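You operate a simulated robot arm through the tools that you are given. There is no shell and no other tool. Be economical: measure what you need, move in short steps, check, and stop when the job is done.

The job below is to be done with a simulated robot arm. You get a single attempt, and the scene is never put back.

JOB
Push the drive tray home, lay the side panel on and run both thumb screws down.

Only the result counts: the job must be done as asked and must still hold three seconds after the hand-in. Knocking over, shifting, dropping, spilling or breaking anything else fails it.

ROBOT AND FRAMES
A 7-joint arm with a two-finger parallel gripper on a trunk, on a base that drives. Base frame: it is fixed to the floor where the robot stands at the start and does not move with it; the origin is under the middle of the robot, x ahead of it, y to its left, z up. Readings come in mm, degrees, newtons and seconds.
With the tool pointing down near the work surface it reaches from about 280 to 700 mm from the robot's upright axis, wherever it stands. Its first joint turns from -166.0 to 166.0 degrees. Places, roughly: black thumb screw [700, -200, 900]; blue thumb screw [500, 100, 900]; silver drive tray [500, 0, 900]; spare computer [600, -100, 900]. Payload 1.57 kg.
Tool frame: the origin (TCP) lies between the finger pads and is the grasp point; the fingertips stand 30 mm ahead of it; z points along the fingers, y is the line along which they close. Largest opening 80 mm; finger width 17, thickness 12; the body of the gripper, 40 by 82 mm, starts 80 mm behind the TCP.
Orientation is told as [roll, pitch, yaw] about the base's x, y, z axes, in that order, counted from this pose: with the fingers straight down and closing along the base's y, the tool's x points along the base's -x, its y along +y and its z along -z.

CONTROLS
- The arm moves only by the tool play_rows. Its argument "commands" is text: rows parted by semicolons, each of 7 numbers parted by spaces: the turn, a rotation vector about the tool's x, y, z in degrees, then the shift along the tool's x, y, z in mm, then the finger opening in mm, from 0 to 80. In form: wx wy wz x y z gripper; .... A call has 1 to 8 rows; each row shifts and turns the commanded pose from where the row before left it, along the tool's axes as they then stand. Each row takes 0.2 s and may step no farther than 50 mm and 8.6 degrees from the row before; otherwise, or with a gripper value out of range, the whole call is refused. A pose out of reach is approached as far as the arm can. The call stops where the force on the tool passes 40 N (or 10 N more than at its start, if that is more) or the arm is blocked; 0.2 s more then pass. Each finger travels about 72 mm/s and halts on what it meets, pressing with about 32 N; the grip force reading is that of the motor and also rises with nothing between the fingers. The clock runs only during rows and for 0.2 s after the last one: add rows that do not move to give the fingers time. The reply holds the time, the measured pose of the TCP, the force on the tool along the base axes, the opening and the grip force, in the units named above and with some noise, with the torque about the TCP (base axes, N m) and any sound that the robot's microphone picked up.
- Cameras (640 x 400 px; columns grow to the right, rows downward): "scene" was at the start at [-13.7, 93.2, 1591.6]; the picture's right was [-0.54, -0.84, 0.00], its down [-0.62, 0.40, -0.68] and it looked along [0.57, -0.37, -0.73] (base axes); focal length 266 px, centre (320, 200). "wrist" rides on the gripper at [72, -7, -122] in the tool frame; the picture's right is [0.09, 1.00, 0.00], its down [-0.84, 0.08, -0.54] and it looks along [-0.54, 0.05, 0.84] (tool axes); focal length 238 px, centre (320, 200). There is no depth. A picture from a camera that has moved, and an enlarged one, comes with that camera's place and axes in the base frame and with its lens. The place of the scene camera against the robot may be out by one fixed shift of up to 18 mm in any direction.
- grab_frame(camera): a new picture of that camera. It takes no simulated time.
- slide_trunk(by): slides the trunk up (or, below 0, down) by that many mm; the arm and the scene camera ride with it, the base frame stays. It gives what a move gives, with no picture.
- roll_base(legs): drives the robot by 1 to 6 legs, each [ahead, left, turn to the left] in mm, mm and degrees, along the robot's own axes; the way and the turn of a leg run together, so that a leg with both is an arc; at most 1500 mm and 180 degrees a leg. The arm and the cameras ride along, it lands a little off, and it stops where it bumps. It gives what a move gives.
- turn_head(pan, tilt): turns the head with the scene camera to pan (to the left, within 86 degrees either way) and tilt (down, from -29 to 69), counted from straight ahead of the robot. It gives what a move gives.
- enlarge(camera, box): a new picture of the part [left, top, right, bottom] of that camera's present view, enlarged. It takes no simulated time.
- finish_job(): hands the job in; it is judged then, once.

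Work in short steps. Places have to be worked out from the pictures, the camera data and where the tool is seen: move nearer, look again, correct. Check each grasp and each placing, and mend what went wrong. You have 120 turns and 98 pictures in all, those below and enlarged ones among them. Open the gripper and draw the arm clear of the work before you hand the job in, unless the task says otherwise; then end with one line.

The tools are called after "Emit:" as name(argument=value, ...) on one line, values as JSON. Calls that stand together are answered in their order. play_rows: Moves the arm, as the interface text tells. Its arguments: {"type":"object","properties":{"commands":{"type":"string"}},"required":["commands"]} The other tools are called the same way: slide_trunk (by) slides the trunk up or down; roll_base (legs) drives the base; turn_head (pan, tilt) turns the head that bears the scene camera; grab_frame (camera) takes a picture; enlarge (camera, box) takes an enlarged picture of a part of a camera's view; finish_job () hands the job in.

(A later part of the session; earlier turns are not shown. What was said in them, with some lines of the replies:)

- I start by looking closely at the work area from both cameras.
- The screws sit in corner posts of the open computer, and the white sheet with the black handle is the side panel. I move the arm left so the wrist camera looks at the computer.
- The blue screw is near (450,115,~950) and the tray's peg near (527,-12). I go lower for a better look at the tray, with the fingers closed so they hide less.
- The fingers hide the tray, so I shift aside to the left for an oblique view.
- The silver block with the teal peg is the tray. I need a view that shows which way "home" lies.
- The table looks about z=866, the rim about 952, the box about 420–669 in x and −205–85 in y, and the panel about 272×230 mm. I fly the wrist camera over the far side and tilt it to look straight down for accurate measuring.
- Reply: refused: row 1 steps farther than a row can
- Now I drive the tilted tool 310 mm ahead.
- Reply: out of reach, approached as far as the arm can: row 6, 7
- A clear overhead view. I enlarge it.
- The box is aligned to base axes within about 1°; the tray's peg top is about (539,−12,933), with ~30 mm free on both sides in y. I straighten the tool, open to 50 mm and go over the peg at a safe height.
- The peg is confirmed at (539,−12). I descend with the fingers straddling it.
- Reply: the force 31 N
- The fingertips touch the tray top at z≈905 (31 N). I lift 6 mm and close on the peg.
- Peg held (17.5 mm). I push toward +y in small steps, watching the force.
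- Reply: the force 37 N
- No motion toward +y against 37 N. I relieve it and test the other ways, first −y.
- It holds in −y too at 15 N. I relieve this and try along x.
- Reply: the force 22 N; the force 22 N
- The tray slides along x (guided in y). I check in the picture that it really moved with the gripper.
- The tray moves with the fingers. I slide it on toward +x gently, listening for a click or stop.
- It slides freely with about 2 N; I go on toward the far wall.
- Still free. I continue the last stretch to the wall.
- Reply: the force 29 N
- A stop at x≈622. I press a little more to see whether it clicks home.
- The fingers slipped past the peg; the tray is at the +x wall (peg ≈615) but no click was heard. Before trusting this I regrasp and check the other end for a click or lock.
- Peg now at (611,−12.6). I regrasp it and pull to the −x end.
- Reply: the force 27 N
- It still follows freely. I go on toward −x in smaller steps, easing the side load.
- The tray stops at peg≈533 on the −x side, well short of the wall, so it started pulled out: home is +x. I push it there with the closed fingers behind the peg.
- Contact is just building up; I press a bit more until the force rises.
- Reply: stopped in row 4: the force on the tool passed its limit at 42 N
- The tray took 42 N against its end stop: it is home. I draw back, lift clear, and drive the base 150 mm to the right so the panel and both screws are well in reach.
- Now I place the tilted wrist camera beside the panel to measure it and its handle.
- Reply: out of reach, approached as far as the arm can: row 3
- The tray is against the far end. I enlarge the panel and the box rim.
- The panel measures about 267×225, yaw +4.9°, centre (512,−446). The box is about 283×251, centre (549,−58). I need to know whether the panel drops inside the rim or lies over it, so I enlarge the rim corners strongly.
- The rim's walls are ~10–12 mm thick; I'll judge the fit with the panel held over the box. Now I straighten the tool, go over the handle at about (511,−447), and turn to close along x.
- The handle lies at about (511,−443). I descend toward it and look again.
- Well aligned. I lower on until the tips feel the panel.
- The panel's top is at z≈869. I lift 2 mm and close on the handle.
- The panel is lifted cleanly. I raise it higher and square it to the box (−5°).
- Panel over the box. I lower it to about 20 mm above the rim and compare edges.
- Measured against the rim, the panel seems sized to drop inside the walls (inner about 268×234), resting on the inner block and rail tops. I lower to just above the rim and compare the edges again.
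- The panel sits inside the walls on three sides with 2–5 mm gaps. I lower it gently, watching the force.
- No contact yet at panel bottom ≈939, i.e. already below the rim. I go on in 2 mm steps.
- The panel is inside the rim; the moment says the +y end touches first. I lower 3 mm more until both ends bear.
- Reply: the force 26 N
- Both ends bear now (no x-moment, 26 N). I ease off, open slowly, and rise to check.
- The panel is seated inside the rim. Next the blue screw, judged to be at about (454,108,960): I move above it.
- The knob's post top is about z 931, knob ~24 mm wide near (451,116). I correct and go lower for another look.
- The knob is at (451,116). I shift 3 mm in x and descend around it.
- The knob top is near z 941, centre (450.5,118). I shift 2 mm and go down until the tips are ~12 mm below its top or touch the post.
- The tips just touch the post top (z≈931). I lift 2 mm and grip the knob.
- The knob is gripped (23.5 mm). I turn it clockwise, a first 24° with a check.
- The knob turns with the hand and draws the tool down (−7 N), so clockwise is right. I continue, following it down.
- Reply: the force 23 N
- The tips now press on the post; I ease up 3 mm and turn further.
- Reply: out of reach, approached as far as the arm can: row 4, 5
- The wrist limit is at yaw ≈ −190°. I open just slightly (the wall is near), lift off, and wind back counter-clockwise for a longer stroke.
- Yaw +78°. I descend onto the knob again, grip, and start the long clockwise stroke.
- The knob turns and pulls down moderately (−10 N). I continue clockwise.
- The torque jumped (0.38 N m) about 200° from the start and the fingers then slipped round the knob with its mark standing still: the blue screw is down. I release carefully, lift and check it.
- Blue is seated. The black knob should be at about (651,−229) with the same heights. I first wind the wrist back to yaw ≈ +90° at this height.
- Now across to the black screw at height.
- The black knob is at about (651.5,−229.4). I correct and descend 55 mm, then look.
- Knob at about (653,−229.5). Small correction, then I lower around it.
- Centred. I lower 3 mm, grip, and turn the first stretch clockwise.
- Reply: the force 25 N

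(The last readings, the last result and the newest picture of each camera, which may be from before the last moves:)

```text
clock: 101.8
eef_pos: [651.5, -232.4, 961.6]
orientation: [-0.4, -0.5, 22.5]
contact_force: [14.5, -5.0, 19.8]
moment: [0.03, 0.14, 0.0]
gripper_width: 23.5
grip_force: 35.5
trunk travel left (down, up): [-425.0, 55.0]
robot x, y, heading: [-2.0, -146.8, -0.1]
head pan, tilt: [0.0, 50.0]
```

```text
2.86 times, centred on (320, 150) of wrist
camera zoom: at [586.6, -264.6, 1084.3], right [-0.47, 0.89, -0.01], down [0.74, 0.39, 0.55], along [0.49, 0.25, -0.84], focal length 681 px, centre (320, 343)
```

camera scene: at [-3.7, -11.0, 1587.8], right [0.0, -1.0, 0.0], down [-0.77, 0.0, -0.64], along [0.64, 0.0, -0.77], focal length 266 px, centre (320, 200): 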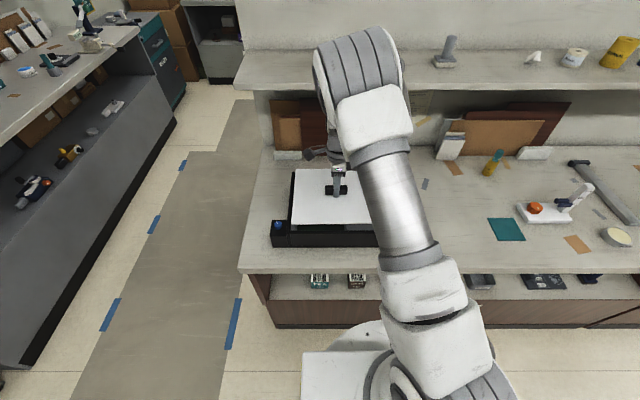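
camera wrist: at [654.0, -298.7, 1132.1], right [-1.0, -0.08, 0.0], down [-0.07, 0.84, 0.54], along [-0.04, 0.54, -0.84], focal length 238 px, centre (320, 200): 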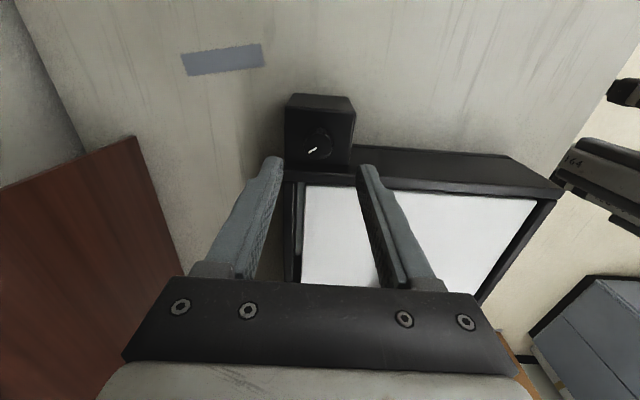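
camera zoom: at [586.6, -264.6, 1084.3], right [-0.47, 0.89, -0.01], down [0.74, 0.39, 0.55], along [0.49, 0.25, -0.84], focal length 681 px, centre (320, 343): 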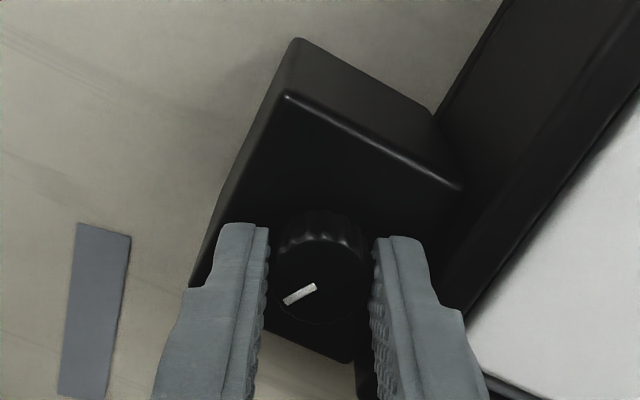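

It turns with the fingers; forces show the tips on the post and a slight offset. I ease up 2 mm, recentre, and go on.

Emit:
play_rows(commands="0 0 0 -1.5 -1.5 -2.5 15;0 0 8.3 0 0 0 15;0 0 8.3 0 0 0 15;0 0 8.3 0 0 0 15;0 0 8.3 0 0 0 15;0 0 8.3 0 0 0 15;0 0 8.3 0 0 0 15;0 0 0 0 0 0 15")

Emit:
play_rows(commands="0 0 8.3 0 0 0 15;0 0 8.3 0 0 0 15;0 0 8.3 0 0 0 15;0 0 8.3 0 0 0 15;0 0 8.3 0 0 0 15;0 0 8.3 0 0 0 15;0 0 8.3 0 0 0 15;0 0 8.3 0 0 0 15")

Emit:
enlarge(camera="wrist", box=[240, 80, 400, 220])

```text
clock: 103.6
eef_pos: [651.0, -233.8, 962.3]
orientation: [0.1, -0.2, -27.3]
contact_force: [8.3, -1.4, 1.4]
moment: [-0.68, -0.76, -0.02]
gripper_width: 23.4
grip_force: 35.7
trunk travel left (down, up): [-425.0, 55.0]
robot x, y, heading: [-2.9, -146.9, -0.1]
head pan, tilt: [0.0, 50.0]
```

```text
clock: 105.4
eef_pos: [650.5, -233.3, 962.2]
orientation: [0.2, 0.0, -93.8]
contact_force: [-1.4, -0.3, -0.7]
moment: [-0.15, 0.32, 0.03]
gripper_width: 23.5
grip_force: 35.3
trunk travel left (down, up): [-425.0, 55.0]
robot x, y, heading: [-1.2, -145.0, -0.1]
head pan, tilt: [0.0, 50.0]
```

```text
2.86 times, centred on (320, 150) of wrist
camera zoom: at [648.9, -160.1, 1084.9], right [1.0, 0.03, 0.0], down [0.02, -0.84, 0.54], along [0.02, -0.54, -0.84], focal length 681 px, centre (320, 343)
```

zoom: 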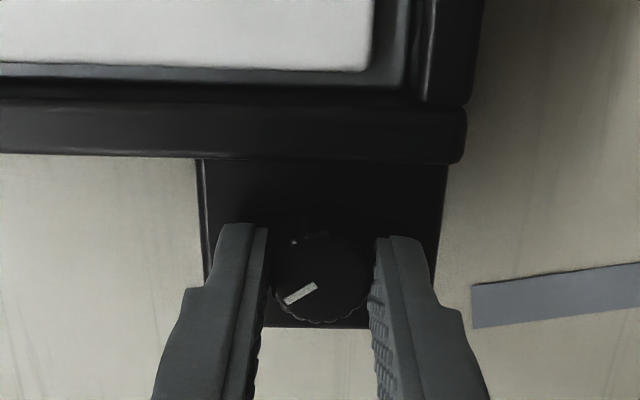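

183° so far without a stop or slip. I keep turning and watch the torque.

Emit:
play_rows(commands="0 0 8.3 0 0 0 15;0 0 8.3 0 0 0 15;0 0 8.3 0 0 0 15;0 0 8.3 0 0 0 15;0 0 0 0 0 0 15")

Emit:
play_rows(commands="0 0 8.3 0 0 0 15;0 0 8.3 0 0 0 15;0 0 8.3 0 0 0 15;0 0 8.3 0 0 0 15;0 0 0 0 0 0 15")

Emit:
enlarge(camera="wrist", box=[240, 80, 400, 220])

```text
clock: 106.6
eef_pos: [650.7, -233.3, 962.8]
orientation: [0.1, 0.1, -126.9]
contact_force: [-9.4, 0.4, -2.0]
moment: [-0.15, 0.86, -0.03]
gripper_width: 23.4
grip_force: 35.4
trunk travel left (down, up): [-425.0, 55.0]
robot x, y, heading: [-0.2, -143.9, -0.1]
head pan, tilt: [0.0, 50.0]
```

```text
clock: 107.8
eef_pos: [652.6, -231.2, 963.6]
orientation: [-0.1, 0.4, -160.2]
contact_force: [-7.3, 7.8, -3.0]
moment: [0.26, 0.31, -0.04]
gripper_width: 23.4
grip_force: 35.6
trunk travel left (down, up): [-425.0, 55.0]
robot x, y, heading: [-1.6, -144.6, 0.2]
head pan, tilt: [0.0, 50.0]
```

```text
2.86 times, centred on (320, 150) of wrist
camera zoom: at [717.4, -200.3, 1086.4], right [0.43, -0.9, 0.0], down [-0.76, -0.36, 0.54], along [-0.49, -0.23, -0.84], focal length 681 px, centre (320, 343)
```

zoom: 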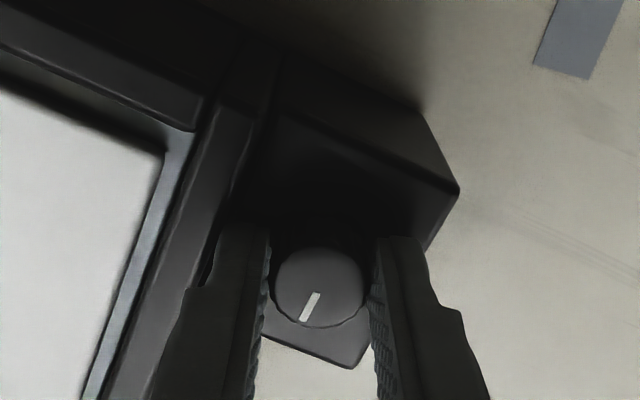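

The mark has slipped ~40° against the fingers, suggesting a stop at ≈205° like the blue one. I turn a little further to confirm.

Emit:
play_rows(commands="0 0 8.3 0 0 0 15;0 0 8.3 0 0 0 15;0 0 8.3 0 0 0 15")

Emit:
enlarge(camera="wrist", box=[240, 80, 400, 220])

```text
clock: 108.6
eef_pos: [652.9, -231.6, 963.5]
orientation: [0.0, 0.4, 175.0]
contact_force: [-2.6, 9.1, 2.6]
moment: [-0.06, -0.01, 0.23]
gripper_width: 23.4
grip_force: 35.5
trunk travel left (down, up): [-425.0, 55.0]
robot x, y, heading: [0.5, -146.3, 0.2]
head pan, tilt: [0.0, 50.0]
```

```text
2.86 times, centred on (320, 150) of wrist
camera zoom: at [724.3, -231.2, 1086.6], right [0.01, -1.0, 0.0], down [-0.84, 0.0, 0.54], along [-0.54, 0.0, -0.84], focal length 681 px, centre (320, 343)
```

zoom: 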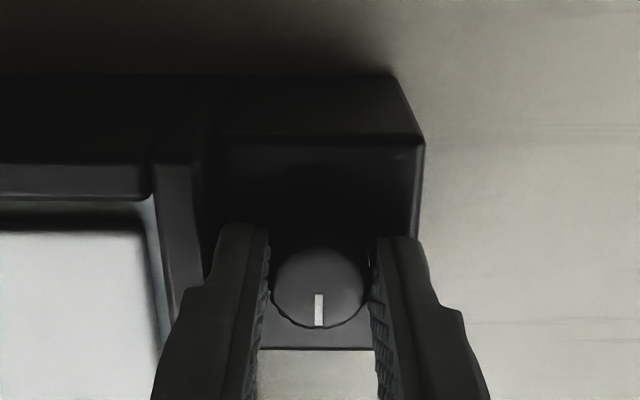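

The torque is now 0.23 N m and the mark lags. One more small turn to make sure the mark no longer moves.

Emit:
play_rows(commands="0 0 8.3 0 0 0 15;0 0 8.3 0 0 0 15;0 0 8.3 0 0 0 15")

Emit:
enlarge(camera="wrist", box=[240, 80, 400, 220])

```text
clock: 109.4
eef_pos: [650.5, -232.3, 960.9]
orientation: [-0.1, -0.2, 150.2]
contact_force: [-4.8, 4.1, -4.3]
moment: [-0.04, 0.42, -0.02]
gripper_width: 24.1
grip_force: 16.1
trunk travel left (down, up): [-425.0, 55.0]
robot x, y, heading: [1.5, -146.8, -0.2]
head pan, tilt: [0.0, 50.0]
```

```text
2.86 times, centred on (320, 150) of wrist
camera zoom: at [715.8, -260.9, 1082.7], right [-0.42, -0.91, 0.0], down [-0.76, 0.35, 0.55], along [-0.5, 0.23, -0.84], focal length 681 px, centre (320, 343)
```

zoom: 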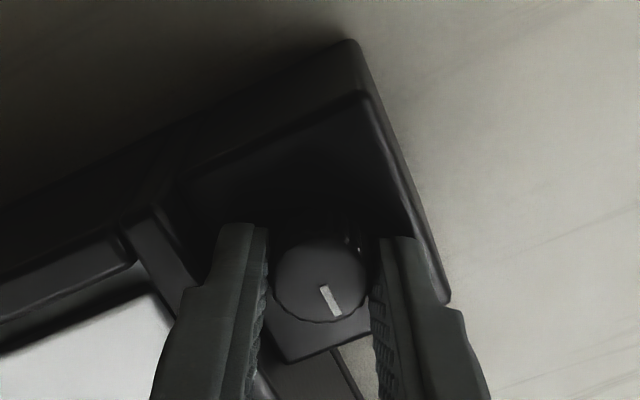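

The mark stays at ≈180° — the same end as the blue screw's — so the black one is down too. I release gently, lift and draw clear.

Emit:
play_rows(commands="0 0 -5 0 0 0 28;0 0 0 0 0 0 28;0 0 0 0 0 -15 28;0 0 0 0 0 -40 28;0 0 0 0 0 -45 50;0 0 0 0 0 -45 50;0 0 0 0 0 0 50")

Emit:
grab_frame(camera="wrist")

Emit:
enlarge(camera="scene", box=[260, 150, 420, 250])

```text
clock: 110.8
eef_pos: [642.3, -231.3, 1080.6]
orientation: [0.3, -2.1, 155.1]
contact_force: [-4.3, 0.7, -10.9]
moment: [0.06, 0.43, 0.06]
gripper_width: 49.8
grip_force: 0.1
trunk travel left (down, up): [-425.0, 55.0]
robot x, y, heading: [4.3, -146.9, -0.2]
head pan, tilt: [0.0, 50.0]
stopped in row 6: the force on the tool passed its limit at 65 N (the readings are from after the stop); the commanded pose is now the measured one
```

```text
28 pictures are left
camera wrist: at [713.7, -256.5, 1200.5], right [-0.34, -0.94, 0.0], down [-0.77, 0.28, 0.57], along [-0.54, 0.19, -0.82], focal length 238 px, centre (320, 200)
```

wrist: 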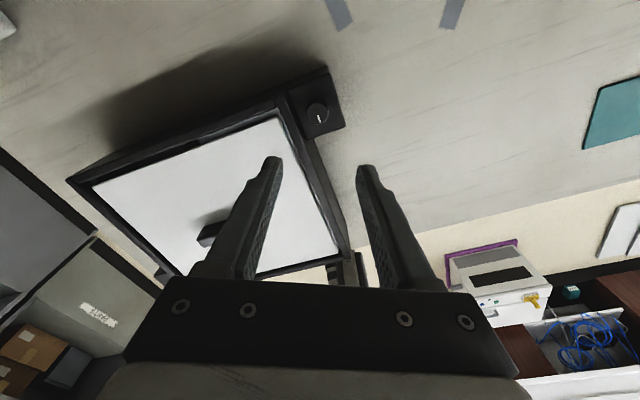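

```text
4.00 times, centred on (340, 200) of scene
camera zoom: at [-3.3, -11.1, 1587.7], right [0.0, -1.0, 0.0], down [-0.77, 0.0, -0.64], along [0.64, 0.0, -0.77], focal length 1063 px, centre (240, 200)
```

zoom: 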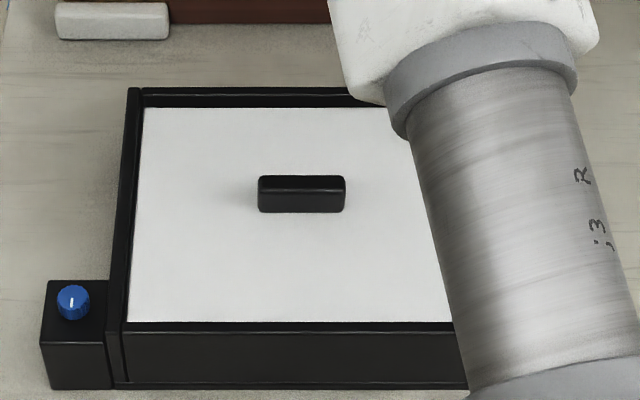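

Something on the wrist met the shelf from below (65 N). I lower slightly, then withdraw toward the robot before anything else.

Emit:
play_rows(commands="0 0 0 0 0 8 50;0 0 0 -18 8 5 50;0 0 0 -36 17 0 50;0 0 0 -36 17 0 50;0 0 0 -36 17 0 50;0 0 0 -36 17 0 50;0 0 0 0 0 0 50")

Emit:
grab_frame(camera="scene")

```text
clock: 112.4
eef_pos: [463.7, -233.3, 1075.4]
orientation: [0.2, -1.7, 155.1]
contact_force: [-0.3, -0.9, -0.2]
moment: [-0.03, 0.01, -0.02]
gripper_width: 50.1
grip_force: 0.0
trunk travel left (down, up): [-425.0, 55.0]
robot x, y, heading: [1.4, -149.7, -0.3]
head pan, tilt: [0.0, 50.0]
```

```text
26 pictures are left
camera scene: at [-4.3, -10.9, 1587.8], right [0.0, -1.0, 0.0], down [-0.77, 0.0, -0.64], along [0.64, 0.0, -0.77], focal length 266 px, centre (320, 200)
```

scene: 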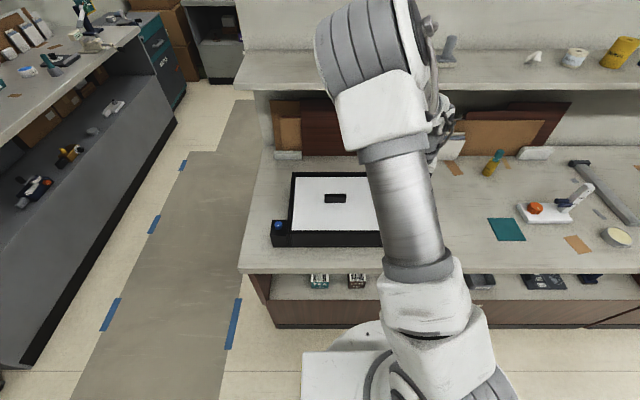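

The shelf and its items are unchanged. I draw the arm aside to the right for a clear final look.

Emit:
play_rows(commands="0 0 0 19 40 0 50;0 0 0 19 40 0 50;0 0 0 19 40 0 50;0 0 0 -30 0 -30 50;0 0 0 -30 0 -30 50;0 0 0 0 0 0 50")

Emit:
grab_frame(camera="scene")

Emit:
enlarge(camera="scene", box=[260, 150, 420, 250])

```text
clock: 113.8
eef_pos: [410.2, -344.0, 1134.4]
orientation: [0.2, -1.6, 155.1]
contact_force: [-0.6, 1.4, 0.1]
moment: [0.0, 0.0, -0.01]
gripper_width: 49.9
grip_force: 0.0
trunk travel left (down, up): [-425.0, 55.0]
robot x, y, heading: [-1.6, -146.0, 0.1]
head pan, tilt: [0.0, 50.0]
```

```text
25 pictures are left
camera scene: at [-4.2, -11.0, 1587.8], right [0.0, -1.0, 0.0], down [-0.77, 0.0, -0.64], along [0.64, 0.0, -0.77], focal length 266 px, centre (320, 200)
```

scene: 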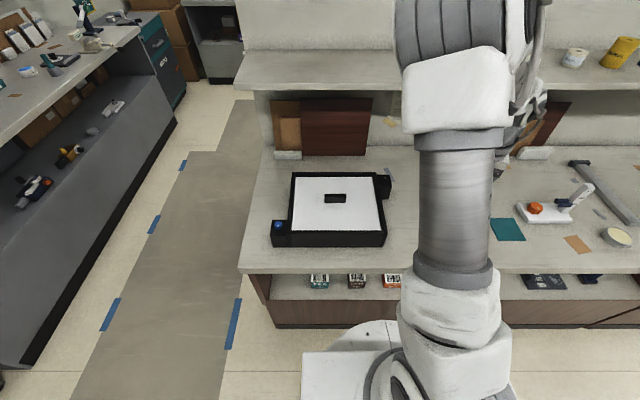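

```text
4.00 times, centred on (340, 200) of scene
camera zoom: at [-4.2, -11.0, 1587.8], right [0.0, -1.0, 0.0], down [-0.77, 0.0, -0.64], along [0.64, 0.0, -0.77], focal length 1063 px, centre (240, 200)
```

zoom: 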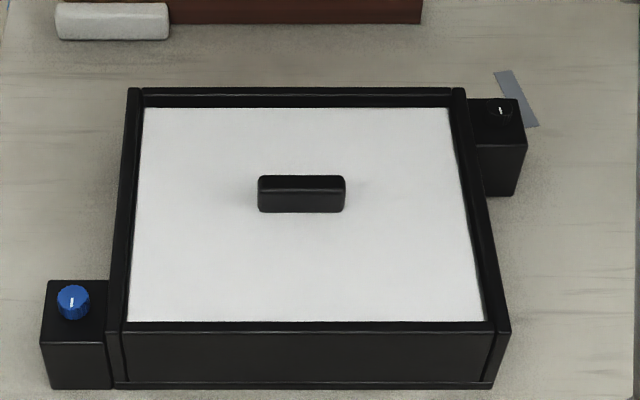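

The tray is home against its stop, the panel lies flush inside the rim, and both screws stand at the same end mark. Both screws turned about 210° and then stopped turning. The arm is clear with the gripper open, so I hand in.

Emit:
finish_job()

```text
The job is handed in.
```

The drive tray is pushed home, the side panel is laid on inside the rim, and both thumb screws are run down to their stops. While withdrawing, the wrist bumped the shelf from below once (65 N); the shelf items I could see afterwards looked unmoved.
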